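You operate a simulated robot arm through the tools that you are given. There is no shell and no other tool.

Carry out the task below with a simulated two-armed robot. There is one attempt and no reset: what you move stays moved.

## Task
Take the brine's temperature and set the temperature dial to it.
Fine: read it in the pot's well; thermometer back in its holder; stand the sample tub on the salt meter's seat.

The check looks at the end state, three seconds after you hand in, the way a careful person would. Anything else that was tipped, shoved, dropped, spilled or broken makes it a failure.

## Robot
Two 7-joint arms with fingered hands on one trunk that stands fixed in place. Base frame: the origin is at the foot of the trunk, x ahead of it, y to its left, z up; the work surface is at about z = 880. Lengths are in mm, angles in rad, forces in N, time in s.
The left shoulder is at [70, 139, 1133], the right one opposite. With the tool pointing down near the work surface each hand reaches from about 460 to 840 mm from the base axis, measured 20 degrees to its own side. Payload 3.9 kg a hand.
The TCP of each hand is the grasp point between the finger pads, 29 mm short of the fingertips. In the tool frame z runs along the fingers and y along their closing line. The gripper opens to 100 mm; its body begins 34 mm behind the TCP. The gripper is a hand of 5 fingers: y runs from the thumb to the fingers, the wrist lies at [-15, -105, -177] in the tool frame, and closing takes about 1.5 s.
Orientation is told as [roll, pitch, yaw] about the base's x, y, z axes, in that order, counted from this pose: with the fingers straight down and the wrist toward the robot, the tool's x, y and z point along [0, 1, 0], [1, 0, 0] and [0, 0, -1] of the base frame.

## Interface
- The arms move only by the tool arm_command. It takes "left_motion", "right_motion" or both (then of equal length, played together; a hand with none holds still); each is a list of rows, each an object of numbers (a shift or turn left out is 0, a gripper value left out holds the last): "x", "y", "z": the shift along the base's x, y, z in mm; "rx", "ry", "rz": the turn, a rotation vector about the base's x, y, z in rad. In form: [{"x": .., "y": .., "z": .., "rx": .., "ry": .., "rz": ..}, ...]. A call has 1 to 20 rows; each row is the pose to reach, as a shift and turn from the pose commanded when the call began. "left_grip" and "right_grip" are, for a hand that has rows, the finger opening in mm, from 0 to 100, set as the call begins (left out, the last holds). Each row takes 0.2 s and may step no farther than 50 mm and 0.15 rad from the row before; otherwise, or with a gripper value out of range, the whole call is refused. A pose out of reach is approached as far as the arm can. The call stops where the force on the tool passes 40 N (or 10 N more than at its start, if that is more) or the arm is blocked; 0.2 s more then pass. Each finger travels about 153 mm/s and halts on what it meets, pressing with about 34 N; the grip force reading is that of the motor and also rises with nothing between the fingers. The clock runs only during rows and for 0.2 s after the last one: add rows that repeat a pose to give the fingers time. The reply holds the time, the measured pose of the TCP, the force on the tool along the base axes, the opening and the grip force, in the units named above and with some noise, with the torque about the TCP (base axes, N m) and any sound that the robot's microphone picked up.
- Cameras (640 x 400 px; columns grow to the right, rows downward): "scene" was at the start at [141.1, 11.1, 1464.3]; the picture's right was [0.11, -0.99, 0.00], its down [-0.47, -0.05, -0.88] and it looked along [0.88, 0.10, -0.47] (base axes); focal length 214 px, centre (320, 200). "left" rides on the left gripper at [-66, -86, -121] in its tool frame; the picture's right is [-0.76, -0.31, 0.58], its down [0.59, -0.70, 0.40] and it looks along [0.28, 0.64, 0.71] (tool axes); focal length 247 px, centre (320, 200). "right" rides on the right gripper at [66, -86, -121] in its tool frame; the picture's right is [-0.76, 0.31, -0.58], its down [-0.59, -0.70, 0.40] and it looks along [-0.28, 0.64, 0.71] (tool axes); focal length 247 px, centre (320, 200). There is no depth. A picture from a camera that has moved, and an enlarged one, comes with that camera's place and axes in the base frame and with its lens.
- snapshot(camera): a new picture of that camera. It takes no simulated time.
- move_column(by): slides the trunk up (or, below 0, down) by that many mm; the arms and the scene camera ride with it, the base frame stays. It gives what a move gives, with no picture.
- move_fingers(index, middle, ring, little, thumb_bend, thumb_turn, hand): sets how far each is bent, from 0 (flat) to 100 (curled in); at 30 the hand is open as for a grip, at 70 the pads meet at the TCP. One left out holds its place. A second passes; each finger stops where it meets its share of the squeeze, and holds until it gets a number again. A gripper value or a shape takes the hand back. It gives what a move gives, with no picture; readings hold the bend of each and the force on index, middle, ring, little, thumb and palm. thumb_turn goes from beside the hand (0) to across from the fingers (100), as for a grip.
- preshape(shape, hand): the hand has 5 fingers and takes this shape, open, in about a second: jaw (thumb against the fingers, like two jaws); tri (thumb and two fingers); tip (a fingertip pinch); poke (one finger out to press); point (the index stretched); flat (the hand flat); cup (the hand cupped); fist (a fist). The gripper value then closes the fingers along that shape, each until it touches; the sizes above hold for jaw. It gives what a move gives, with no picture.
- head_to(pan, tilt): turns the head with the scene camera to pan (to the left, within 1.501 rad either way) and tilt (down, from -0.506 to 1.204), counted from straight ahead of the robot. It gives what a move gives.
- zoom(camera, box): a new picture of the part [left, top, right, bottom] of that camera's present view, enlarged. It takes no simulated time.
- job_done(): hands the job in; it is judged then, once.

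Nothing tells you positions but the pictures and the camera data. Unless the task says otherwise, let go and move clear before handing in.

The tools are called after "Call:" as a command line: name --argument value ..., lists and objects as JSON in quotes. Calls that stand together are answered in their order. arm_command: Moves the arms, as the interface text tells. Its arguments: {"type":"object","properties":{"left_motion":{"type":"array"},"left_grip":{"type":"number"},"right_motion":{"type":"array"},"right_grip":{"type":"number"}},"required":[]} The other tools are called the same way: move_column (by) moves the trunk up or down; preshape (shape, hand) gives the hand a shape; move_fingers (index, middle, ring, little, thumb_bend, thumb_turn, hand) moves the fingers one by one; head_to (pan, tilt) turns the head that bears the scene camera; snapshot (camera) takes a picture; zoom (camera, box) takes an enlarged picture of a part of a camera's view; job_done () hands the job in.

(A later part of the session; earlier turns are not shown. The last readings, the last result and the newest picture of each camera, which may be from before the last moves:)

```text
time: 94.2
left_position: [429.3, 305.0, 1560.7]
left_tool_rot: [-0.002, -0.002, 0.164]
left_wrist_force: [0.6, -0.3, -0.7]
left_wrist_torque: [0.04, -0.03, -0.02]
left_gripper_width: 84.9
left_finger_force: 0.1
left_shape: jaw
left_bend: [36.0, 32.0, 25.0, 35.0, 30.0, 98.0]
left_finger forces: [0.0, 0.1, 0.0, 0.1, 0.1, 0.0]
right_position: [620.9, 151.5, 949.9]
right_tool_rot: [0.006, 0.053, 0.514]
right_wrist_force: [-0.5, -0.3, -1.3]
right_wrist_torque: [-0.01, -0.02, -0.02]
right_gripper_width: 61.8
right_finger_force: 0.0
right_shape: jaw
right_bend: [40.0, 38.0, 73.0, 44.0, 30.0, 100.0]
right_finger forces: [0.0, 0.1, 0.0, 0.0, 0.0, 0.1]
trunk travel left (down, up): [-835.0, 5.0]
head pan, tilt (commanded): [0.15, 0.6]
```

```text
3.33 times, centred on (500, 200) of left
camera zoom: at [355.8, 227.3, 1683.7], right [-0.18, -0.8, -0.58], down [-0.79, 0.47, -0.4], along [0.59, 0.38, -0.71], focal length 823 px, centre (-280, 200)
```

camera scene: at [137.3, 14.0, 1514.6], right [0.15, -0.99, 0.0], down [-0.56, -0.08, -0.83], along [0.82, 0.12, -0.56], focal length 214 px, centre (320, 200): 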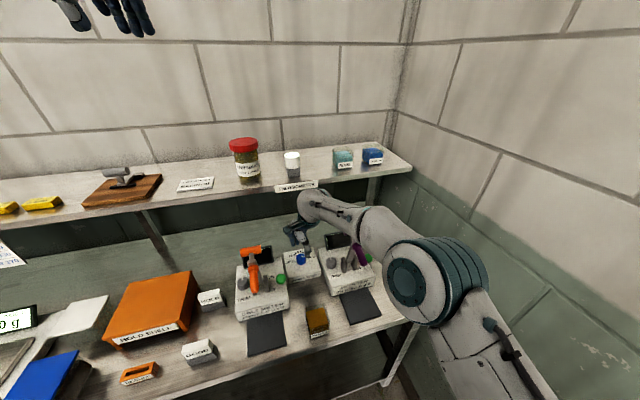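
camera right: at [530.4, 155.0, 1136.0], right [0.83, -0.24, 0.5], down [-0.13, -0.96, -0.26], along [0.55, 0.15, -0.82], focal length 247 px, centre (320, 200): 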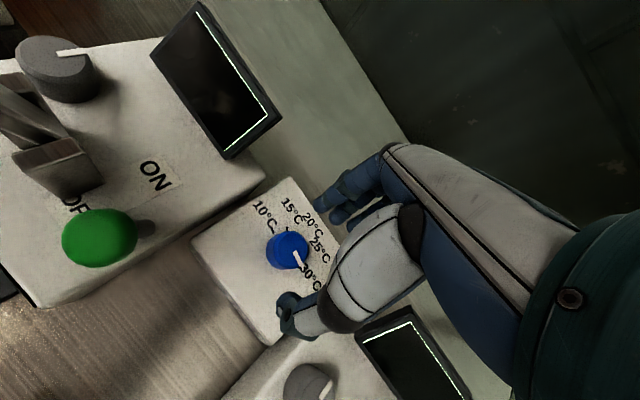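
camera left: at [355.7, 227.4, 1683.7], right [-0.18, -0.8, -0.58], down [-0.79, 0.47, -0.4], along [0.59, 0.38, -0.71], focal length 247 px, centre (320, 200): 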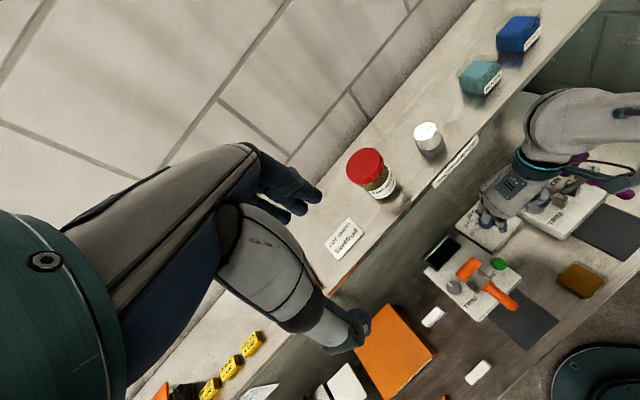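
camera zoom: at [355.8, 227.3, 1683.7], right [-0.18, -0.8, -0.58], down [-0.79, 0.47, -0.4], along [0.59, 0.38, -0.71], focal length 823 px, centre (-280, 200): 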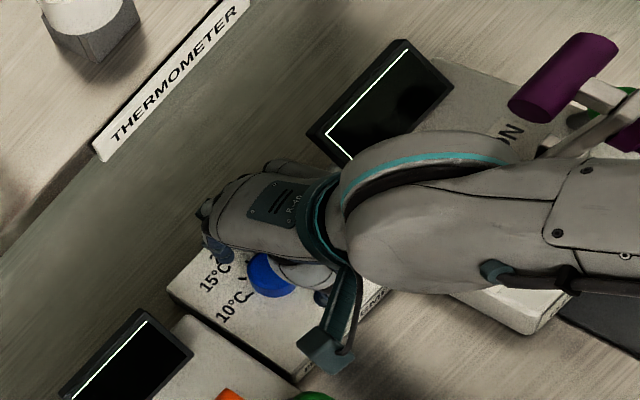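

Call:
arm_command --right_motion '[{"x": -1.3, "y": 1.2, "z": -0.5}, {"x": -1.3, "y": 1.2, "z": -0.5}, {"x": -1.3, "y": 1.2, "z": -0.5}, {"x": -1.3, "y": 1.2, "z": -0.5}, {"x": -1.3, "y": 1.2, "z": -0.5}, {"x": -1.3, "y": 1.2, "z": -0.5}, {"x": -1.3, "y": 1.2, "z": -0.5}]' --right_grip 20

Call:
zoom --camera "right" --box '[220, 190, 380, 310]'

Call:
zoom --camera "scene" --box '[280, 235, 330, 280]'

```text
time: 95.8
left_position: [431.1, 304.9, 1561.1]
left_tool_rot: [-0.001, -0.001, 0.164]
left_wrist_force: [-0.6, 0.4, -0.7]
left_wrist_torque: [0.02, -0.02, 0.0]
left_gripper_width: 84.9
left_finger_force: 0.0
left_shape: jaw
left_bend: [36.0, 32.0, 25.0, 35.0, 30.0, 98.0]
left_finger forces: [0.1, 0.0, 0.0, 0.1, 0.0, 0.0]
right_position: [620.4, 153.4, 949.8]
right_tool_rot: [0.006, 0.053, 0.515]
right_wrist_force: [3.4, -1.3, 1.3]
right_wrist_torque: [0.08, -0.27, 0.0]
right_gripper_width: 22.5
right_finger_force: 33.2
right_shape: jaw
right_bend: [54.0, 54.0, 72.0, 60.0, 51.0, 100.0]
right_finger forces: [19.7, 12.1, 0.1, 0.0, 30.2, 0.0]
trunk travel left (down, up): [-835.0, 5.0]
head pan, tilt (commanded): [0.15, 0.6]
```

```text
3.33 times, centred on (300, 250) of right
camera zoom: at [520.2, 169.6, 1075.5], right [0.67, -0.49, 0.56], down [-0.34, -0.87, -0.36], along [0.66, 0.05, -0.75], focal length 823 px, centre (387, 33)
```

zoom: 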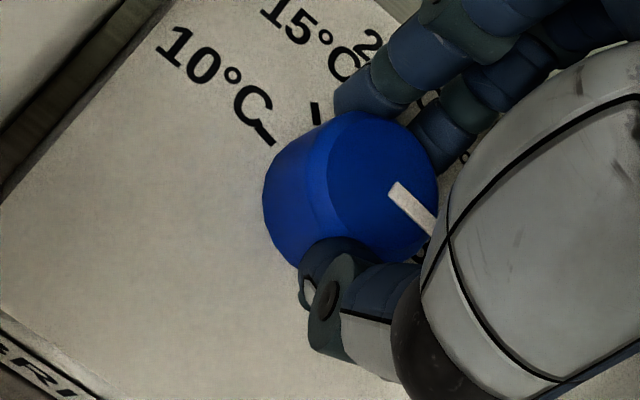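

```text
8.89 times, centred on (305, 258) of scene
camera zoom: at [138.5, 13.7, 1514.4], right [0.15, -0.99, 0.0], down [-0.56, -0.08, -0.82], along [0.82, 0.12, -0.57], focal length 1906 px, centre (453, -311)
```

zoom: 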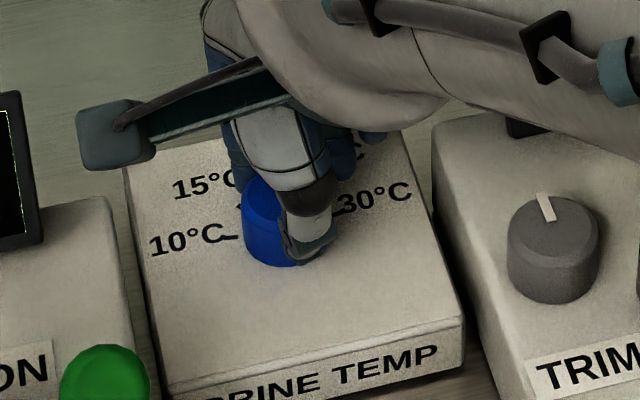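

A balanced grip now: thumb 30 N against index and middle 32 N. I'll turn counterclockwise a little and check that the knob follows.

Call:
arm_command --right_motion '[{"rz": 0.05}, {"rz": 0.1}, {"rz": 0.15}, {"rz": 0.2}, {"rz": 0.25}, {"rz": 0.25}]'

Call:
zoom --camera "right" --box '[220, 190, 380, 310]'

Call:
zoom --camera "scene" --box '[280, 235, 330, 280]'

Call:
zoom --camera "left" --box '[440, 140, 640, 290]'

```text
time: 97.2
left_position: [430.4, 304.6, 1562.4]
left_tool_rot: [-0.001, -0.001, 0.165]
left_wrist_force: [0.3, -0.2, -0.2]
left_wrist_torque: [0.01, -0.01, -0.04]
left_gripper_width: 84.7
left_finger_force: 0.0
left_shape: jaw
left_bend: [36.0, 32.0, 25.0, 35.0, 30.0, 98.0]
left_finger forces: [0.1, 0.1, 0.0, 0.0, 0.0, 0.0]
right_position: [620.1, 152.5, 948.0]
right_tool_rot: [0.003, 0.055, 0.766]
right_wrist_force: [-0.1, -3.0, 0.3]
right_wrist_torque: [0.11, -0.13, -0.01]
right_gripper_width: 22.5
right_finger_force: 34.2
right_shape: jaw
right_bend: [54.0, 53.0, 72.0, 60.0, 50.0, 100.0]
right_finger forces: [18.9, 10.8, 0.0, 0.0, 31.9, 0.1]
trunk travel left (down, up): [-835.0, 5.0]
head pan, tilt (commanded): [0.15, 0.6]
```

```text
3.33 times, centred on (300, 250) of right
camera zoom: at [518.4, 144.1, 1075.4], right [0.77, -0.31, 0.56], down [-0.11, -0.93, -0.36], along [0.63, 0.22, -0.75], focal length 823 px, centre (387, 33)
```

zoom: 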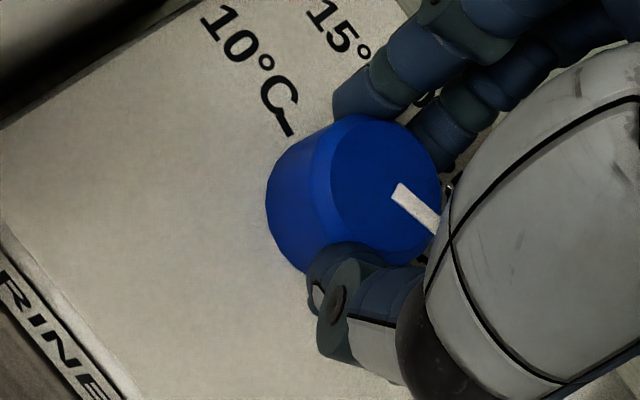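

```text
8.89 times, centred on (305, 258) of scene
camera zoom: at [138.0, 13.4, 1514.5], right [0.15, -0.99, 0.0], down [-0.56, -0.08, -0.83], along [0.82, 0.12, -0.56], focal length 1906 px, centre (453, -311)
```

zoom: 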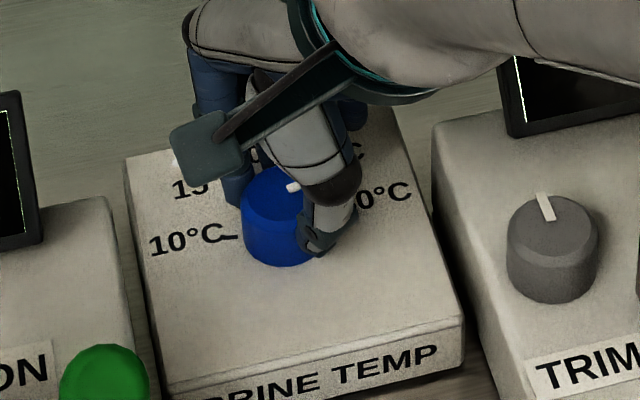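

```text
2.67 times, centred on (540, 215) of left
camera zoom: at [356.0, 226.5, 1683.8], right [-0.18, -0.8, -0.58], down [-0.79, 0.47, -0.4], along [0.59, 0.38, -0.71], focal length 659 px, centre (-267, 160)
```

zoom: 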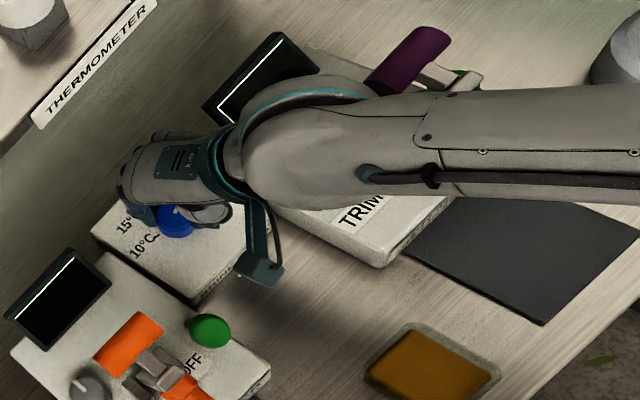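

The knob follows cleanly and the box stays put. The forearm gets close to the purple lever beyond yaw 0.8, so I'll use short strokes: open, turn back, regrip, turn.

Call:
arm_command --right_motion '[{"z": 0}, {"z": 0}, {"z": 0}, {"rz": -0.08}, {"rz": -0.16}, {"rz": -0.24}, {"rz": -0.32}, {"rz": -0.32}]' --right_grip 52

Call:
zoom --camera "right" --box '[220, 190, 380, 310]'

Call:
zoom --camera "scene" --box '[280, 235, 330, 280]'

```text
time: 99.0
left_position: [429.7, 306.5, 1562.3]
left_tool_rot: [-0.002, 0.0, 0.163]
left_wrist_force: [0.7, 0.3, 0.2]
left_wrist_torque: [-0.02, 0.0, 0.04]
left_gripper_width: 85.0
left_finger_force: 0.0
left_shape: jaw
left_bend: [36.0, 32.0, 25.0, 35.0, 30.0, 98.0]
left_finger forces: [0.0, 0.1, 0.0, 0.0, 0.0, 0.0]
right_position: [619.5, 154.2, 950.1]
right_tool_rot: [0.002, 0.056, 0.443]
right_wrist_force: [0.5, 0.5, -0.3]
right_wrist_torque: [0.02, -0.03, 0.04]
right_gripper_width: 51.5
right_finger_force: 0.1
right_shape: jaw
right_bend: [40.0, 42.0, 74.0, 48.0, 33.0, 100.0]
right_finger forces: [0.2, 0.0, 0.0, 0.0, 0.1, 0.1]
trunk travel left (down, up): [-835.0, 5.0]
head pan, tilt (commanded): [0.15, 0.6]
```

```text
3.33 times, centred on (300, 250) of right
camera zoom: at [521.4, 177.2, 1075.5], right [0.63, -0.54, 0.56], down [-0.4, -0.84, -0.36], along [0.66, 0.0, -0.75], focal length 823 px, centre (387, 33)
```

zoom: 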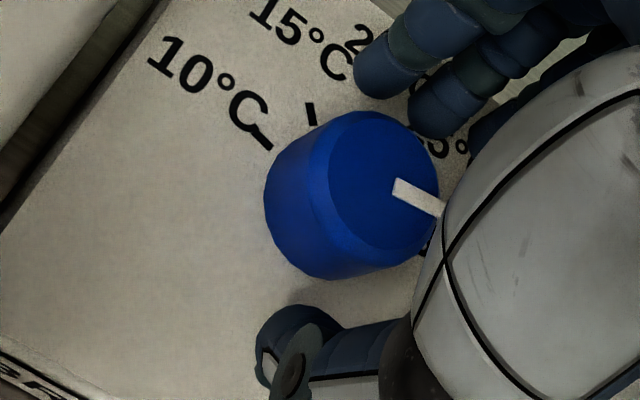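

```text
8.89 times, centred on (305, 258) of scene
camera zoom: at [137.7, 14.4, 1514.5], right [0.15, -0.99, 0.0], down [-0.56, -0.08, -0.83], along [0.82, 0.12, -0.56], focal length 1906 px, centre (453, -311)
```

zoom: 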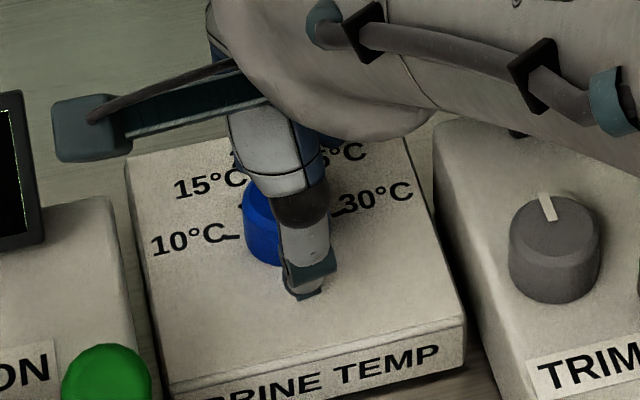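

The return worked, and the knob kept its new angle. I'll run the next stroke and return.

Call:
arm_command --right_motion '[{"z": 0}, {"z": 0}, {"z": 0}, {"z": 0}, {"z": 0}, {"rz": 0.06}, {"rz": 0.12}, {"rz": 0.18}, {"rz": 0.24}, {"rz": 0.3}, {"rz": 0.36}, {"rz": 0.36}]' --right_grip 20

Call:
zoom --camera "left" --box '[440, 140, 640, 290]'

Call:
arm_command --right_motion '[{"z": 0}, {"z": 0}, {"z": 0}, {"rz": -0.09}, {"rz": -0.18}, {"rz": -0.27}, {"rz": -0.36}, {"rz": -0.38}, {"rz": -0.38}]' --right_grip 52

Call:
zoom --camera "right" --box '[220, 190, 380, 310]'

Call:
zoom --camera "scene" --box '[280, 235, 330, 280]'

```text
time: 101.6
left_position: [429.4, 305.4, 1563.0]
left_tool_rot: [-0.001, -0.004, 0.163]
left_wrist_force: [-1.0, -0.5, 0.7]
left_wrist_torque: [0.02, -0.03, 0.03]
left_gripper_width: 85.0
left_finger_force: 0.1
left_shape: jaw
left_bend: [36.0, 32.0, 25.0, 35.0, 30.0, 98.0]
left_finger forces: [0.1, 0.0, 0.0, 0.1, 0.0, 0.0]
right_position: [620.0, 153.0, 947.9]
right_tool_rot: [0.003, 0.051, 0.805]
right_wrist_force: [1.4, -4.0, 2.1]
right_wrist_torque: [0.0, -0.15, -0.01]
right_gripper_width: 23.6
right_finger_force: 33.9
right_shape: jaw
right_bend: [53.0, 53.0, 72.0, 59.0, 50.0, 100.0]
right_finger forces: [18.4, 11.4, 0.0, 0.0, 31.8, 0.0]
trunk travel left (down, up): [-835.0, 5.0]
head pan, tilt (commanded): [0.15, 0.6]
```

```text
2.67 times, centred on (540, 215) of left
camera zoom: at [355.8, 226.5, 1683.8], right [-0.18, -0.8, -0.58], down [-0.79, 0.47, -0.4], along [0.59, 0.38, -0.71], focal length 659 px, centre (-267, 160)
```

zoom: 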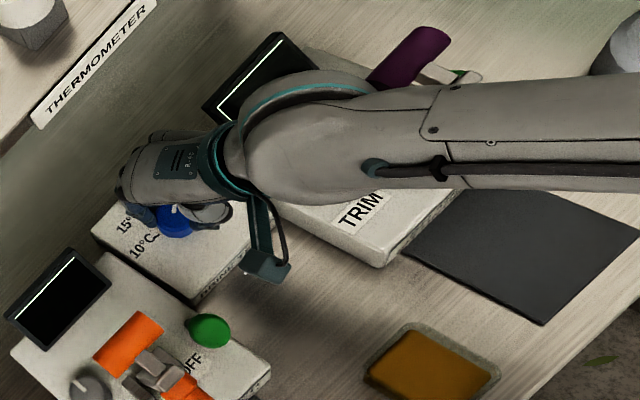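

```text
time: 103.6
left_position: [430.8, 306.1, 1562.0]
left_tool_rot: [-0.001, -0.001, 0.164]
left_wrist_force: [-0.6, -0.3, 0.0]
left_wrist_torque: [-0.02, -0.02, 0.0]
left_gripper_width: 85.0
left_finger_force: 0.1
left_shape: jaw
left_bend: [36.0, 32.0, 25.0, 35.0, 30.0, 98.0]
left_finger forces: [0.0, 0.1, 0.0, 0.0, 0.0, 0.0]
right_position: [620.3, 153.6, 948.7]
right_tool_rot: [0.006, 0.054, 0.426]
right_wrist_force: [-0.1, -0.3, 1.0]
right_wrist_torque: [0.04, 0.02, -0.02]
right_gripper_width: 51.6
right_finger_force: 0.0
right_shape: jaw
right_bend: [40.0, 42.0, 74.0, 48.0, 33.0, 100.0]
right_finger forces: [0.1, 0.1, 0.0, 0.0, 0.1, 0.0]
trunk travel left (down, up): [-835.0, 5.0]
head pan, tilt (commanded): [0.15, 0.6]
```

```text
3.33 times, centred on (300, 250) of right
camera zoom: at [521.9, 179.2, 1075.9], right [0.62, -0.55, 0.56], down [-0.42, -0.83, -0.36], along [0.66, -0.01, -0.75], focal length 823 px, centre (387, 33)
```

zoom: 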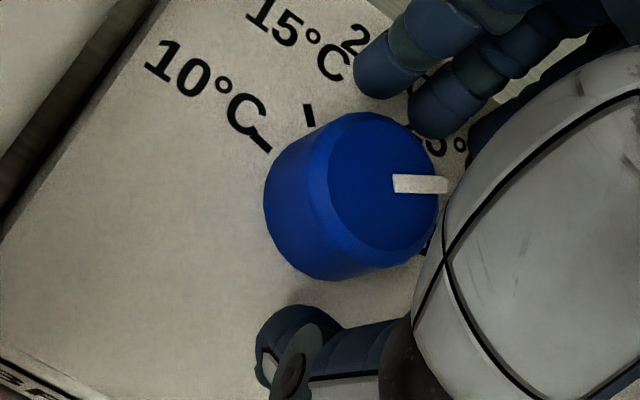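

```text
8.89 times, centred on (305, 258) of scene
camera zoom: at [137.9, 14.2, 1514.5], right [0.15, -0.99, 0.0], down [-0.56, -0.08, -0.83], along [0.82, 0.12, -0.56], focal length 1906 px, centre (453, -311)
```

zoom: 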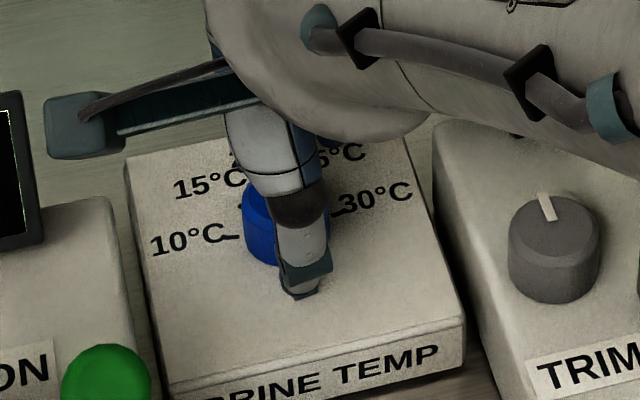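

Two strokes have gone well. I'll continue with more cycles, checking along the way.

Call:
arm_command --right_motion '[{"z": 0}, {"z": 0}, {"z": 0}, {"z": 0}, {"z": 0}, {"rz": 0.06}, {"rz": 0.12}, {"rz": 0.18}, {"rz": 0.24}, {"rz": 0.3}, {"rz": 0.36}, {"rz": 0.38}, {"rz": 0.38}]' --right_grip 20

Call:
arm_command --right_motion '[{"z": 0}, {"z": 0}, {"z": 0}, {"rz": -0.09}, {"rz": -0.18}, {"rz": -0.27}, {"rz": -0.36}, {"rz": -0.38}, {"rz": -0.38}]' --right_grip 52

Call:
arm_command --right_motion '[{"z": 0}, {"z": 0}, {"z": 0}, {"z": 0}, {"z": 0}, {"rz": 0.06}, {"rz": 0.12}, {"rz": 0.18}, {"rz": 0.24}, {"rz": 0.3}, {"rz": 0.36}, {"rz": 0.38}, {"rz": 0.38}]' --right_grip 20

Call:
arm_command --right_motion '[{"z": 0}, {"z": 0}, {"z": 0}, {"rz": -0.09}, {"rz": -0.18}, {"rz": -0.27}, {"rz": -0.36}, {"rz": -0.38}, {"rz": -0.38}]' --right_grip 52

Call:
zoom --camera "right" --box '[220, 190, 380, 310]'

Call:
zoom --camera "scene" --box '[280, 235, 330, 280]'

```text
time: 106.4
left_position: [429.8, 304.6, 1563.4]
left_tool_rot: [0.0, 0.0, 0.164]
left_wrist_force: [0.1, -0.3, 0.0]
left_wrist_torque: [0.02, -0.04, 0.01]
left_gripper_width: 85.0
left_finger_force: 0.0
left_shape: jaw
left_bend: [36.0, 32.0, 25.0, 35.0, 30.0, 98.0]
left_finger forces: [0.0, 0.0, 0.1, 0.1, 0.0, 0.1]
right_position: [619.9, 153.4, 949.1]
right_tool_rot: [0.004, 0.055, 0.806]
right_wrist_force: [0.1, -1.4, 3.4]
right_wrist_torque: [0.08, -0.12, -0.03]
right_gripper_width: 23.6
right_finger_force: 33.9
right_shape: jaw
right_bend: [54.0, 53.0, 72.0, 59.0, 51.0, 100.0]
right_finger forces: [18.1, 11.6, 0.0, 0.0, 31.1, 0.0]
trunk travel left (down, up): [-835.0, 5.0]
head pan, tilt (commanded): [0.15, 0.6]
```

```text
time: 108.4
left_position: [430.6, 305.9, 1562.1]
left_tool_rot: [-0.001, -0.003, 0.165]
left_wrist_force: [0.2, -0.1, -0.4]
left_wrist_torque: [0.02, -0.02, -0.01]
left_gripper_width: 84.8
left_finger_force: 0.1
left_shape: jaw
left_bend: [36.0, 32.0, 25.0, 35.0, 30.0, 98.0]
left_finger forces: [0.1, 0.0, 0.0, 0.1, 0.1, 0.0]
right_position: [619.8, 153.0, 949.8]
right_tool_rot: [0.005, 0.053, 0.425]
right_wrist_force: [-0.4, -0.4, 0.4]
right_wrist_torque: [0.02, 0.04, 0.02]
right_gripper_width: 51.6
right_finger_force: 0.1
right_shape: jaw
right_bend: [40.0, 42.0, 74.0, 48.0, 33.0, 100.0]
right_finger forces: [0.1, 0.0, 0.0, 0.1, 0.1, 0.0]
trunk travel left (down, up): [-835.0, 5.0]
head pan, tilt (commanded): [0.15, 0.6]
```

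```text
time: 111.2
left_position: [430.7, 304.1, 1563.1]
left_tool_rot: [0.001, -0.002, 0.165]
left_wrist_force: [0.3, 0.6, 0.2]
left_wrist_torque: [-0.02, 0.03, 0.02]
left_gripper_width: 84.6
left_finger_force: 0.2
left_shape: jaw
left_bend: [36.0, 32.0, 25.0, 35.0, 30.0, 98.0]
left_finger forces: [0.0, 0.0, 0.1, 0.1, 0.0, 0.0]
right_position: [619.6, 153.7, 949.8]
right_tool_rot: [0.005, 0.054, 0.808]
right_wrist_force: [-1.3, -2.8, 1.1]
right_wrist_torque: [0.01, -0.05, 0.0]
right_gripper_width: 23.1
right_finger_force: 33.7
right_shape: jaw
right_bend: [54.0, 53.0, 72.0, 59.0, 51.0, 100.0]
right_finger forces: [17.4, 10.7, 0.0, 0.0, 32.0, 0.0]
trunk travel left (down, up): [-835.0, 5.0]
head pan, tilt (commanded): [0.15, 0.6]
```

```text
time: 113.2
left_position: [429.7, 305.1, 1563.4]
left_tool_rot: [-0.001, -0.003, 0.163]
left_wrist_force: [0.2, -0.9, -0.8]
left_wrist_torque: [0.01, 0.0, 0.01]
left_gripper_width: 84.6
left_finger_force: 0.0
left_shape: jaw
left_bend: [36.0, 32.0, 25.0, 35.0, 30.0, 98.0]
left_finger forces: [0.1, 0.0, 0.1, 0.1, 0.0, 0.0]
right_position: [620.0, 153.4, 949.2]
right_tool_rot: [0.005, 0.053, 0.425]
right_wrist_force: [0.3, 0.9, 0.0]
right_wrist_torque: [0.01, -0.01, 0.0]
right_gripper_width: 51.9
right_finger_force: 0.1
right_shape: jaw
right_bend: [40.0, 42.0, 74.0, 48.0, 33.0, 100.0]
right_finger forces: [0.0, 0.1, 0.1, 0.1, 0.0, 0.0]
trunk travel left (down, up): [-835.0, 5.0]
head pan, tilt (commanded): [0.15, 0.6]
```

```text
3.33 times, centred on (300, 250) of right
camera zoom: at [521.8, 178.8, 1075.5], right [0.62, -0.55, 0.56], down [-0.42, -0.83, -0.36], along [0.66, -0.01, -0.75], focal length 823 px, centre (387, 33)
```

zoom: 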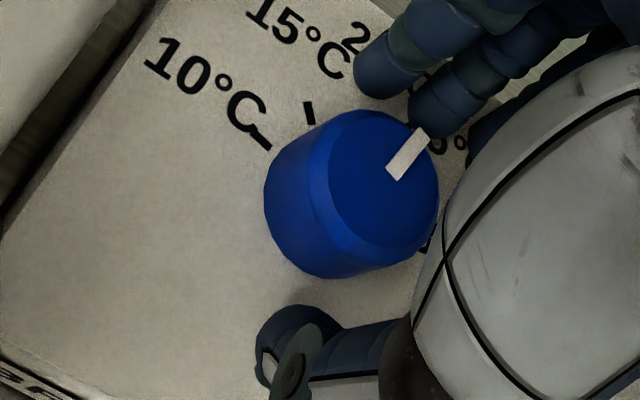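

```text
8.89 times, centred on (305, 258) of scene
camera zoom: at [137.9, 14.2, 1514.5], right [0.15, -0.99, 0.0], down [-0.56, -0.08, -0.83], along [0.82, 0.12, -0.56], focal length 1906 px, centre (453, -311)
```

zoom: 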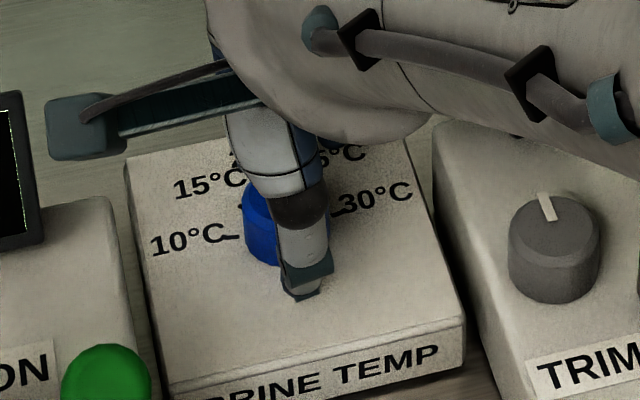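

The knob is about 1.37 rad around. I'll run two more cycles.

Call:
arm_command --right_motion '[{"z": 0}, {"z": 0}, {"z": 0}, {"z": 0}, {"z": 0}, {"rz": 0.06}, {"rz": 0.12}, {"rz": 0.18}, {"rz": 0.24}, {"rz": 0.3}, {"rz": 0.36}, {"rz": 0.38}, {"rz": 0.38}]' --right_grip 20

Call:
arm_command --right_motion '[{"z": 0}, {"z": 0}, {"z": 0}, {"rz": -0.09}, {"rz": -0.18}, {"rz": -0.27}, {"rz": -0.36}, {"rz": -0.38}, {"rz": -0.38}]' --right_grip 52

Call:
arm_command --right_motion '[{"z": 0}, {"z": 0}, {"z": 0}, {"z": 0}, {"z": 0}, {"rz": 0.06}, {"rz": 0.12}, {"rz": 0.18}, {"rz": 0.24}, {"rz": 0.3}, {"rz": 0.36}, {"rz": 0.38}, {"rz": 0.38}]' --right_grip 20

Call:
arm_command --right_motion '[{"z": 0}, {"z": 0}, {"z": 0}, {"rz": -0.09}, {"rz": -0.18}, {"rz": -0.27}, {"rz": -0.36}, {"rz": -0.38}, {"rz": -0.38}]' --right_grip 52

Call:
zoom --camera "right" --box '[220, 190, 380, 310]'

Call:
zoom --camera "scene" --box '[280, 235, 330, 280]'

```text
time: 116.0
left_position: [429.6, 303.7, 1562.8]
left_tool_rot: [0.001, -0.003, 0.163]
left_wrist_force: [0.8, 0.3, -0.5]
left_wrist_torque: [0.02, 0.02, 0.02]
left_gripper_width: 84.9
left_finger_force: 0.0
left_shape: jaw
left_bend: [36.0, 32.0, 25.0, 35.0, 30.0, 98.0]
left_finger forces: [0.1, 0.1, 0.1, 0.0, 0.0, 0.0]
right_position: [619.9, 151.7, 949.4]
right_tool_rot: [0.004, 0.054, 0.807]
right_wrist_force: [-1.5, -4.0, 2.5]
right_wrist_torque: [0.04, -0.1, -0.01]
right_gripper_width: 23.4
right_finger_force: 33.8
right_shape: jaw
right_bend: [53.0, 53.0, 72.0, 59.0, 51.0, 100.0]
right_finger forces: [17.3, 11.3, 0.0, 0.1, 32.0, 0.1]
trunk travel left (down, up): [-835.0, 5.0]
head pan, tilt (commanded): [0.15, 0.6]
```

```text
time: 118.0
left_position: [430.0, 304.6, 1561.7]
left_tool_rot: [-0.001, -0.001, 0.163]
left_wrist_force: [-0.3, 0.3, 0.5]
left_wrist_torque: [0.03, 0.0, 0.05]
left_gripper_width: 85.1
left_finger_force: 0.1
left_shape: jaw
left_bend: [36.0, 32.0, 25.0, 35.0, 30.0, 98.0]
left_finger forces: [0.0, 0.1, 0.1, 0.0, 0.1, 0.1]
right_position: [619.9, 152.0, 949.9]
right_tool_rot: [0.004, 0.055, 0.424]
right_wrist_force: [0.1, -0.3, -0.3]
right_wrist_torque: [0.01, -0.04, 0.01]
right_gripper_width: 51.8
right_finger_force: 0.1
right_shape: jaw
right_bend: [40.0, 42.0, 74.0, 48.0, 33.0, 100.0]
right_finger forces: [0.0, 0.1, 0.0, 0.0, 0.0, 0.0]
trunk travel left (down, up): [-835.0, 5.0]
head pan, tilt (commanded): [0.15, 0.6]
```

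```text
time: 120.8
left_position: [429.5, 303.7, 1563.1]
left_tool_rot: [0.0, 0.0, 0.164]
left_wrist_force: [0.3, 0.3, -0.5]
left_wrist_torque: [-0.01, 0.01, -0.01]
left_gripper_width: 84.9
left_finger_force: 0.0
left_shape: jaw
left_bend: [36.0, 32.0, 25.0, 35.0, 30.0, 98.0]
left_finger forces: [0.1, 0.1, 0.0, 0.0, 0.0, 0.1]
right_position: [619.9, 153.2, 950.3]
right_tool_rot: [0.003, 0.053, 0.807]
right_wrist_force: [0.3, -3.1, 3.1]
right_wrist_torque: [0.05, -0.12, 0.01]
right_gripper_width: 23.3
right_finger_force: 33.4
right_shape: jaw
right_bend: [53.0, 53.0, 72.0, 59.0, 51.0, 100.0]
right_finger forces: [17.2, 11.8, 0.0, 0.0, 31.7, 0.1]
trunk travel left (down, up): [-835.0, 5.0]
head pan, tilt (commanded): [0.15, 0.6]
```

```text
time: 122.8
left_position: [430.4, 305.1, 1561.5]
left_tool_rot: [-0.003, -0.002, 0.163]
left_wrist_force: [-0.3, -0.2, -0.4]
left_wrist_torque: [-0.01, -0.04, 0.04]
left_gripper_width: 85.1
left_finger_force: 0.0
left_shape: jaw
left_bend: [36.0, 32.0, 25.0, 35.0, 30.0, 98.0]
left_finger forces: [0.0, 0.0, 0.1, 0.0, 0.1, 0.0]
right_position: [620.3, 153.4, 947.7]
right_tool_rot: [0.006, 0.054, 0.425]
right_wrist_force: [-0.4, -0.6, -0.2]
right_wrist_torque: [0.03, -0.02, 0.02]
right_gripper_width: 52.0
right_finger_force: 0.0
right_shape: jaw
right_bend: [40.0, 42.0, 74.0, 48.0, 33.0, 100.0]
right_finger forces: [0.1, 0.1, 0.1, 0.0, 0.0, 0.0]
trunk travel left (down, up): [-835.0, 5.0]
head pan, tilt (commanded): [0.15, 0.6]
```

```text
3.33 times, centred on (300, 250) of right
camera zoom: at [522.0, 179.0, 1075.5], right [0.62, -0.55, 0.56], down [-0.42, -0.83, -0.36], along [0.66, -0.01, -0.75], focal length 823 px, centre (387, 33)
```

zoom: 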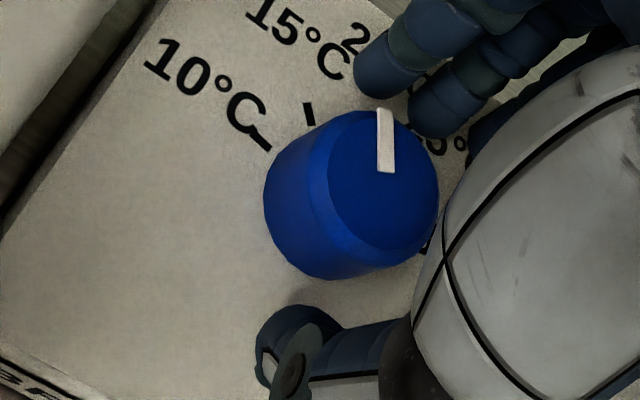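

```text
8.89 times, centred on (305, 258) of scene
camera zoom: at [137.9, 14.2, 1514.5], right [0.15, -0.99, 0.0], down [-0.56, -0.08, -0.83], along [0.82, 0.12, -0.56], focal length 1906 px, centre (453, -311)
```

zoom: 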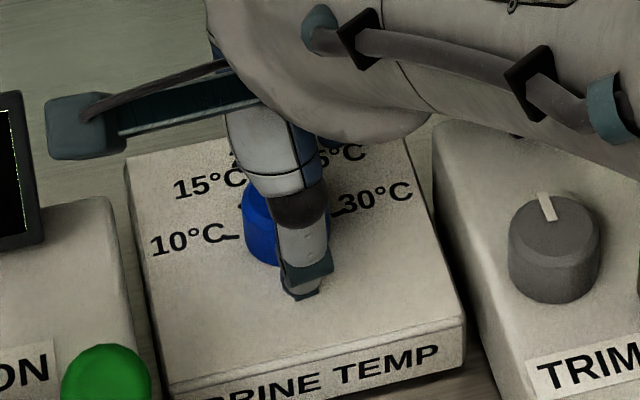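

The pointer has passed 20 °C and is heading toward 15 °C. I'll make two more strokes, then back off for a clear look.

Call:
arm_command --right_motion '[{"z": 0}, {"z": 0}, {"z": 0}, {"z": 0}, {"z": 0}, {"rz": 0.06}, {"rz": 0.12}, {"rz": 0.18}, {"rz": 0.24}, {"rz": 0.3}, {"rz": 0.36}, {"rz": 0.38}, {"rz": 0.38}]' --right_grip 20

Call:
arm_command --right_motion '[{"z": 0}, {"z": 0}, {"z": 0}, {"rz": -0.09}, {"rz": -0.18}, {"rz": -0.27}, {"rz": -0.36}, {"rz": -0.38}, {"rz": -0.38}]' --right_grip 52

Call:
arm_command --right_motion '[{"z": 0}, {"z": 0}, {"z": 0}, {"z": 0}, {"z": 0}, {"rz": 0.06}, {"rz": 0.12}, {"rz": 0.18}, {"rz": 0.24}, {"rz": 0.3}, {"rz": 0.36}, {"rz": 0.36}]' --right_grip 20

Call:
arm_command --right_motion '[{"z": 0}, {"z": 0}, {"z": 0}, {"rz": -0.09}, {"rz": -0.18}, {"rz": -0.27}, {"rz": -0.36}, {"rz": -0.36}]' --right_grip 56

Call:
zoom --camera "right" --box '[220, 190, 380, 310]'

Call:
zoom --camera "scene" --box '[280, 235, 330, 280]'

Call:
zoom --camera "left" --box '[440, 180, 520, 240]'

```text
time: 125.6
left_position: [430.4, 304.6, 1562.5]
left_tool_rot: [-0.001, -0.002, 0.165]
left_wrist_force: [-0.3, 0.4, 0.3]
left_wrist_torque: [0.04, 0.0, 0.0]
left_gripper_width: 84.9
left_finger_force: 0.1
left_shape: jaw
left_bend: [36.0, 32.0, 25.0, 35.0, 30.0, 98.0]
left_finger forces: [0.1, 0.0, 0.1, 0.1, 0.0, 0.0]
right_position: [620.2, 153.7, 950.5]
right_tool_rot: [0.003, 0.056, 0.807]
right_wrist_force: [0.2, -2.6, 1.8]
right_wrist_torque: [0.05, -0.09, -0.05]
right_gripper_width: 23.2
right_finger_force: 34.3
right_shape: jaw
right_bend: [53.0, 53.0, 72.0, 59.0, 51.0, 100.0]
right_finger forces: [17.0, 11.7, 0.1, 0.0, 31.4, 0.1]
trunk travel left (down, up): [-835.0, 5.0]
head pan, tilt (commanded): [0.15, 0.6]
```

```text
time: 127.6
left_position: [430.5, 306.1, 1562.5]
left_tool_rot: [-0.002, -0.001, 0.164]
left_wrist_force: [0.8, 0.6, 0.2]
left_wrist_torque: [-0.02, -0.02, 0.01]
left_gripper_width: 84.9
left_finger_force: 0.0
left_shape: jaw
left_bend: [36.0, 32.0, 25.0, 35.0, 30.0, 98.0]
left_finger forces: [0.1, 0.0, 0.0, 0.1, 0.0, 0.0]
right_position: [619.4, 153.8, 949.2]
right_tool_rot: [0.005, 0.055, 0.424]
right_wrist_force: [0.1, 0.2, 0.4]
right_wrist_torque: [-0.01, 0.01, -0.02]
right_gripper_width: 51.7
right_finger_force: 0.1
right_shape: jaw
right_bend: [40.0, 42.0, 74.0, 48.0, 33.0, 100.0]
right_finger forces: [0.1, 0.0, 0.1, 0.1, 0.0, 0.0]
trunk travel left (down, up): [-835.0, 5.0]
head pan, tilt (commanded): [0.15, 0.6]
```

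```text
time: 130.2
left_position: [429.9, 302.7, 1561.8]
left_tool_rot: [0.001, -0.002, 0.165]
left_wrist_force: [0.3, 0.1, -0.6]
left_wrist_torque: [0.0, 0.0, 0.01]
left_gripper_width: 84.8
left_finger_force: 0.0
left_shape: jaw
left_bend: [36.0, 32.0, 25.0, 35.0, 30.0, 98.0]
left_finger forces: [0.1, 0.0, 0.0, 0.1, 0.0, 0.0]
right_position: [619.8, 152.6, 948.6]
right_tool_rot: [0.002, 0.056, 0.787]
right_wrist_force: [0.4, -4.5, 3.0]
right_wrist_torque: [0.02, -0.13, 0.0]
right_gripper_width: 23.4
right_finger_force: 34.1
right_shape: jaw
right_bend: [53.0, 53.0, 72.0, 59.0, 51.0, 100.0]
right_finger forces: [18.4, 11.4, 0.0, 0.1, 32.1, 0.0]
trunk travel left (down, up): [-835.0, 5.0]
head pan, tilt (commanded): [0.15, 0.6]
```

```text
time: 132.0
left_position: [430.5, 305.3, 1561.9]
left_tool_rot: [-0.001, -0.001, 0.163]
left_wrist_force: [-0.2, -0.2, -0.6]
left_wrist_torque: [0.02, -0.01, -0.01]
left_gripper_width: 84.7
left_finger_force: 0.1
left_shape: jaw
left_bend: [36.0, 32.0, 25.0, 35.0, 30.0, 98.0]
left_finger forces: [0.1, 0.0, 0.1, 0.1, 0.0, 0.0]
right_position: [619.5, 153.6, 949.5]
right_tool_rot: [0.003, 0.055, 0.424]
right_wrist_force: [0.0, -0.3, 0.3]
right_wrist_torque: [0.02, -0.02, 0.02]
right_gripper_width: 55.8
right_finger_force: 0.1
right_shape: jaw
right_bend: [40.0, 40.0, 74.0, 46.0, 31.0, 100.0]
right_finger forces: [0.0, 0.1, 0.0, 0.0, 0.1, 0.0]
trunk travel left (down, up): [-835.0, 5.0]
head pan, tilt (commanded): [0.15, 0.6]
```

```text
3.33 times, centred on (300, 250) of right
camera zoom: at [521.8, 179.1, 1075.5], right [0.62, -0.55, 0.56], down [-0.42, -0.83, -0.36], along [0.66, -0.01, -0.75], focal length 823 px, centre (387, 33)
```

zoom: 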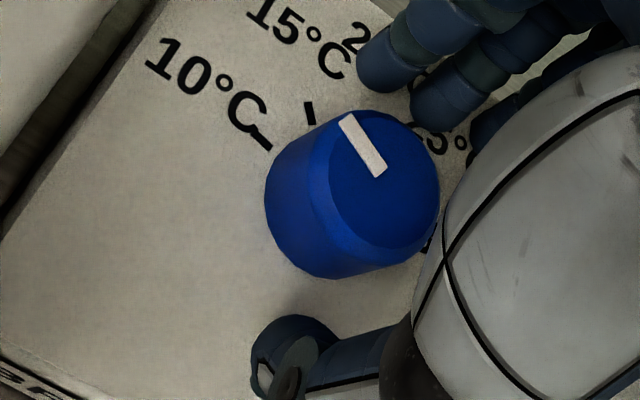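

```text
8.89 times, centred on (305, 258) of scene
camera zoom: at [137.8, 14.4, 1514.5], right [0.15, -0.99, 0.0], down [-0.56, -0.08, -0.83], along [0.82, 0.12, -0.56], focal length 1906 px, centre (453, -311)
```

zoom: 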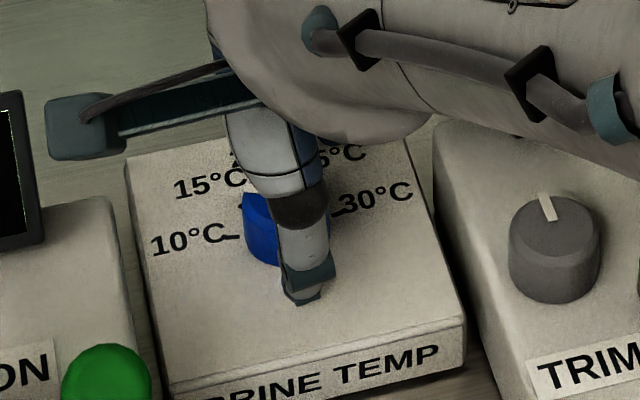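

```text
6.67 times, centred on (480, 210) of left
camera zoom: at [355.7, 227.7, 1683.7], right [-0.18, -0.8, -0.58], down [-0.79, 0.47, -0.4], along [0.59, 0.38, -0.71], focal length 1646 px, centre (-747, 133)
```

zoom: 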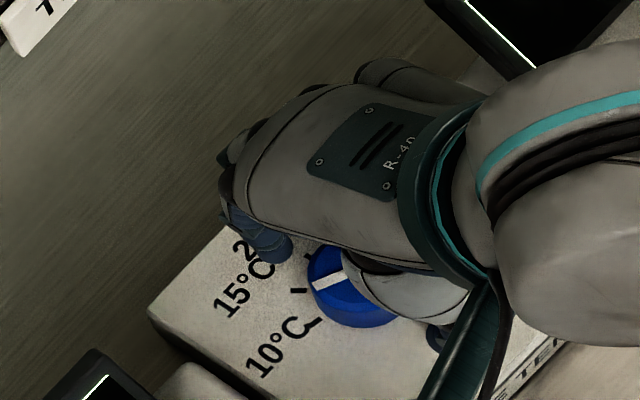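

The pointer is now between 15 °C and 10 °C. I'll turn about 0.33 rad more, then open up and examine it.

Call:
arm_command --right_motion '[{"z": 0}, {"z": 0}, {"z": 0}, {"z": 0}, {"z": 0}, {"rz": 0.06}, {"rz": 0.12}, {"rz": 0.18}, {"rz": 0.24}, {"rz": 0.3}, {"rz": 0.33}, {"rz": 0.33}]' --right_grip 20

Call:
arm_command --right_motion '[{"z": 0}, {"z": 0}, {"z": 0}, {"rz": -0.09}, {"rz": -0.18}, {"rz": -0.27}, {"rz": -0.33}, {"rz": -0.33}]' --right_grip 60

Call:
zoom --camera "right" --box '[220, 190, 380, 310]'

Call:
zoom --camera "left" --box '[460, 200, 508, 236]'

```text
time: 134.6
left_position: [430.8, 306.8, 1562.0]
left_tool_rot: [-0.001, 0.0, 0.164]
left_wrist_force: [0.1, 0.4, 0.3]
left_wrist_torque: [-0.02, 0.02, 0.04]
left_gripper_width: 85.0
left_finger_force: 0.1
left_shape: jaw
left_bend: [36.0, 32.0, 25.0, 35.0, 30.0, 98.0]
left_finger forces: [0.0, 0.1, 0.0, 0.0, 0.0, 0.0]
right_position: [619.6, 154.5, 949.3]
right_tool_rot: [0.005, 0.054, 0.756]
right_wrist_force: [3.5, 4.0, 2.9]
right_wrist_torque: [0.14, -0.16, 0.02]
right_gripper_width: 21.7
right_finger_force: 0.1
right_shape: jaw
right_bend: [55.0, 54.0, 74.0, 55.0, 53.0, 100.0]
right_finger forces: [2.9, 3.6, 0.0, 0.0, 1.7, 0.1]
trunk travel left (down, up): [-835.0, 5.0]
head pan, tilt (commanded): [0.15, 0.6]
```

```text
time: 136.4
left_position: [429.8, 305.2, 1562.4]
left_tool_rot: [0.0, -0.002, 0.165]
left_wrist_force: [0.1, -0.4, 0.1]
left_wrist_torque: [0.02, -0.02, 0.03]
left_gripper_width: 84.9
left_finger_force: 0.0
left_shape: jaw
left_bend: [36.0, 32.0, 25.0, 35.0, 30.0, 98.0]
left_finger forces: [0.0, 0.1, 0.0, 0.0, 0.0, 0.0]
right_position: [620.6, 153.3, 948.8]
right_tool_rot: [0.005, 0.053, 0.424]
right_wrist_force: [0.4, -0.3, 0.0]
right_wrist_torque: [0.02, -0.01, -0.01]
right_gripper_width: 59.8
right_finger_force: 0.1
right_shape: jaw
right_bend: [40.0, 39.0, 73.0, 45.0, 30.0, 100.0]
right_finger forces: [0.1, 0.1, 0.0, 0.0, 0.0, 0.1]
trunk travel left (down, up): [-835.0, 5.0]
head pan, tilt (commanded): [0.15, 0.6]
```

```text
3.33 times, centred on (300, 250) of right
camera zoom: at [522.0, 179.2, 1075.7], right [0.62, -0.55, 0.56], down [-0.42, -0.83, -0.36], along [0.66, -0.01, -0.75], focal length 823 px, centre (387, 33)
```

zoom: 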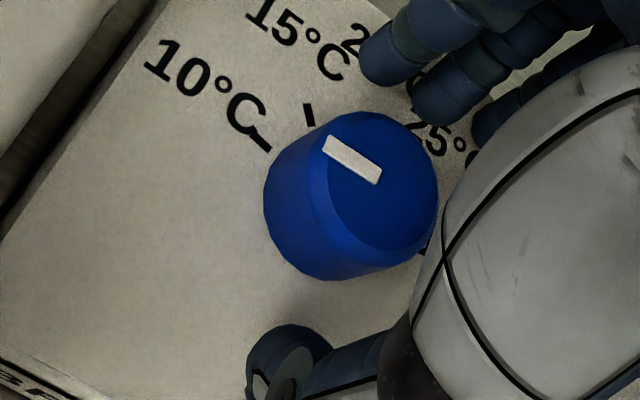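

```text
11.11 times, centred on (484, 218) of left
camera zoom: at [355.7, 227.8, 1683.7], right [-0.18, -0.8, -0.58], down [-0.79, 0.47, -0.4], along [0.59, 0.38, -0.71], focal length 2744 px, centre (-1502, 0)
```

zoom: 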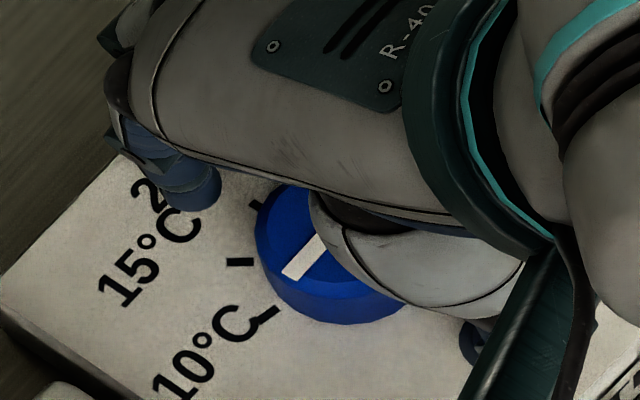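

The pointer looks slightly past the 10 °C mark. I'll withdraw the hand so I can judge it without obstruction.

Call:
arm_command --right_motion '[{"z": 10}, {"z": 22}, {"z": 36}, {"z": 50, "x": -8, "y": -4}, {"z": 60, "x": -24, "y": -12, "rz": 0.08}, {"z": 70, "x": -42, "y": -22, "rz": 0.16}, {"z": 80, "x": -60, "y": -32, "rz": 0.24}, {"z": 95, "x": -72, "y": -45, "rz": 0.32}, {"z": 115, "x": -80, "y": -60, "rz": 0.36}, {"z": 135, "x": -85, "y": -75, "rz": 0.36}, {"z": 135, "x": -85, "y": -75, "rz": 0.36}]'

Call:
snapshot --camera "right"

Call:
zoom --camera "scene" --box '[276, 240, 324, 280]'

Call:
zoom --camera "left" --box '[456, 196, 516, 246]'

```text
time: 138.8
left_position: [430.0, 306.3, 1561.9]
left_tool_rot: [-0.001, 0.0, 0.165]
left_wrist_force: [0.3, 0.0, -0.6]
left_wrist_torque: [0.01, -0.01, -0.02]
left_gripper_width: 84.9
left_finger_force: 0.0
left_shape: jaw
left_bend: [36.0, 32.0, 25.0, 35.0, 30.0, 98.0]
left_finger forces: [0.0, 0.1, 0.0, 0.0, 0.0, 0.1]
right_position: [534.2, 78.4, 1083.3]
right_tool_rot: [0.002, 0.056, 0.785]
right_wrist_force: [0.0, -0.4, 0.4]
right_wrist_torque: [0.02, 0.02, 0.04]
right_gripper_width: 59.8
right_finger_force: 0.0
right_shape: jaw
right_bend: [40.0, 39.0, 73.0, 45.0, 30.0, 100.0]
right_finger forces: [0.1, 0.0, 0.0, 0.0, 0.1, 0.1]
trunk travel left (down, up): [-835.0, 5.0]
head pan, tilt (commanded): [0.15, 0.6]
```

```text
taken
camera right: at [432.8, 67.8, 1209.7], right [0.78, -0.3, 0.56], down [-0.1, -0.93, -0.36], along [0.62, 0.23, -0.75], focal length 247 px, centre (320, 200)
```

right: 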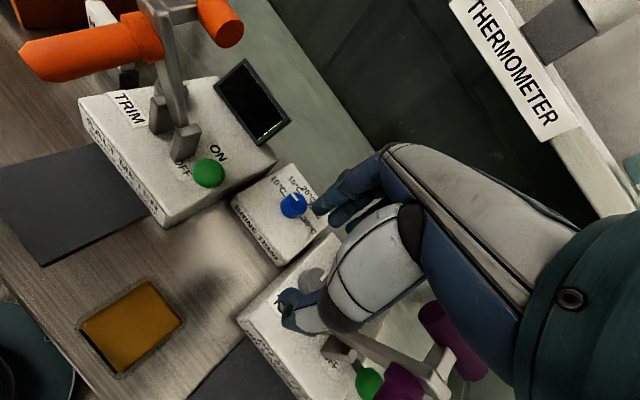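

```text
10.00 times, centred on (300, 260) of scene
camera zoom: at [138.2, 14.8, 1514.4], right [0.15, -0.99, 0.0], down [-0.56, -0.08, -0.82], along [0.82, 0.12, -0.57], focal length 2145 px, centre (520, -400)
```

zoom: 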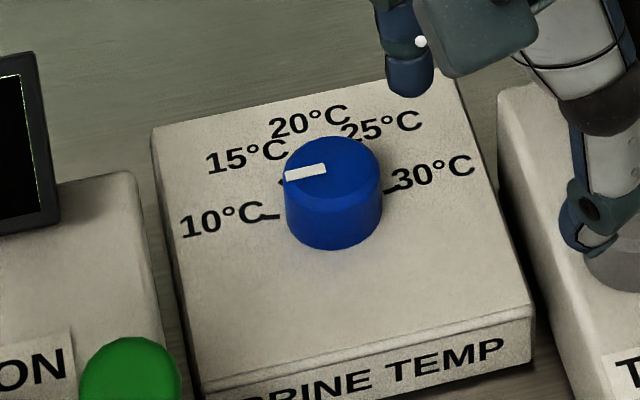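

```text
8.00 times, centred on (486, 221) of left
camera zoom: at [356.3, 228.1, 1683.5], right [-0.18, -0.8, -0.58], down [-0.79, 0.46, -0.4], along [0.59, 0.38, -0.71], focal length 1976 px, centre (-1008, 32)
```

zoom: 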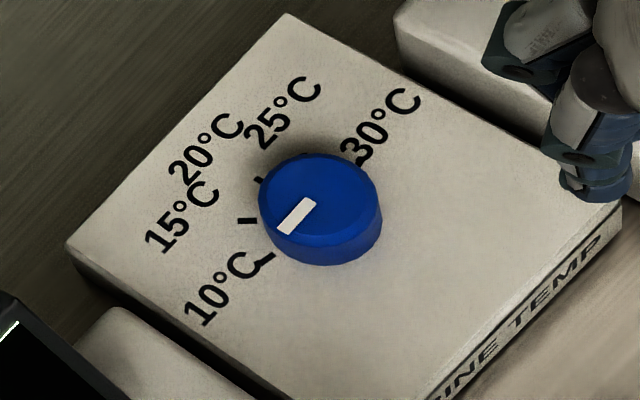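

Call:
zoom --camera "scene" --box '[290, 250, 314, 266]'

Call:
zoom --camera "left" --box '[474, 208, 504, 230]'

Call:
zoom --camera "right" --box '[262, 172, 326, 220]'

```text
16.00 times, centred on (302, 258) of scene
camera zoom: at [138.2, 14.8, 1514.4], right [0.15, -0.99, 0.0], down [-0.56, -0.08, -0.82], along [0.82, 0.12, -0.57], focal length 3432 px, centre (608, -728)
```

zoom: 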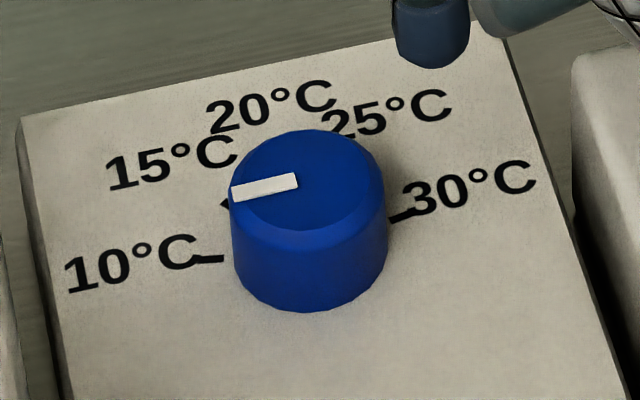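

```text
16.00 times, centred on (489, 219) of left
camera zoom: at [356.3, 228.1, 1683.5], right [-0.18, -0.8, -0.58], down [-0.79, 0.46, -0.4], along [0.59, 0.38, -0.71], focal length 3952 px, centre (-2384, -104)
```

zoom: 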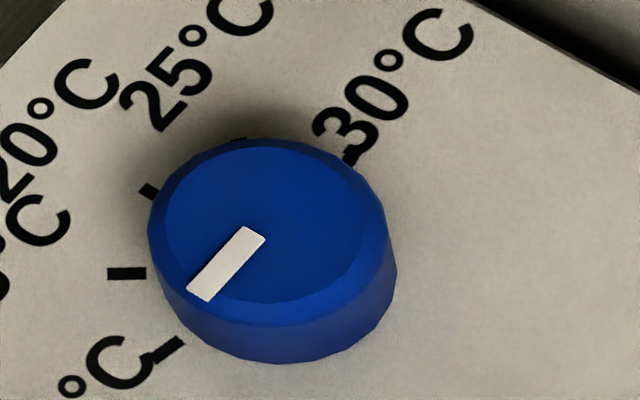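

```text
8.33 times, centred on (294, 196) of right
camera zoom: at [432.8, 67.8, 1209.7], right [0.78, -0.3, 0.56], down [-0.1, -0.93, -0.36], along [0.62, 0.23, -0.75], focal length 2058 px, centre (537, 233)
```

zoom: 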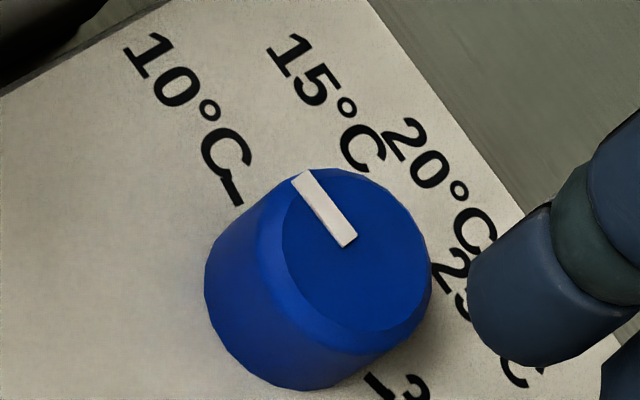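

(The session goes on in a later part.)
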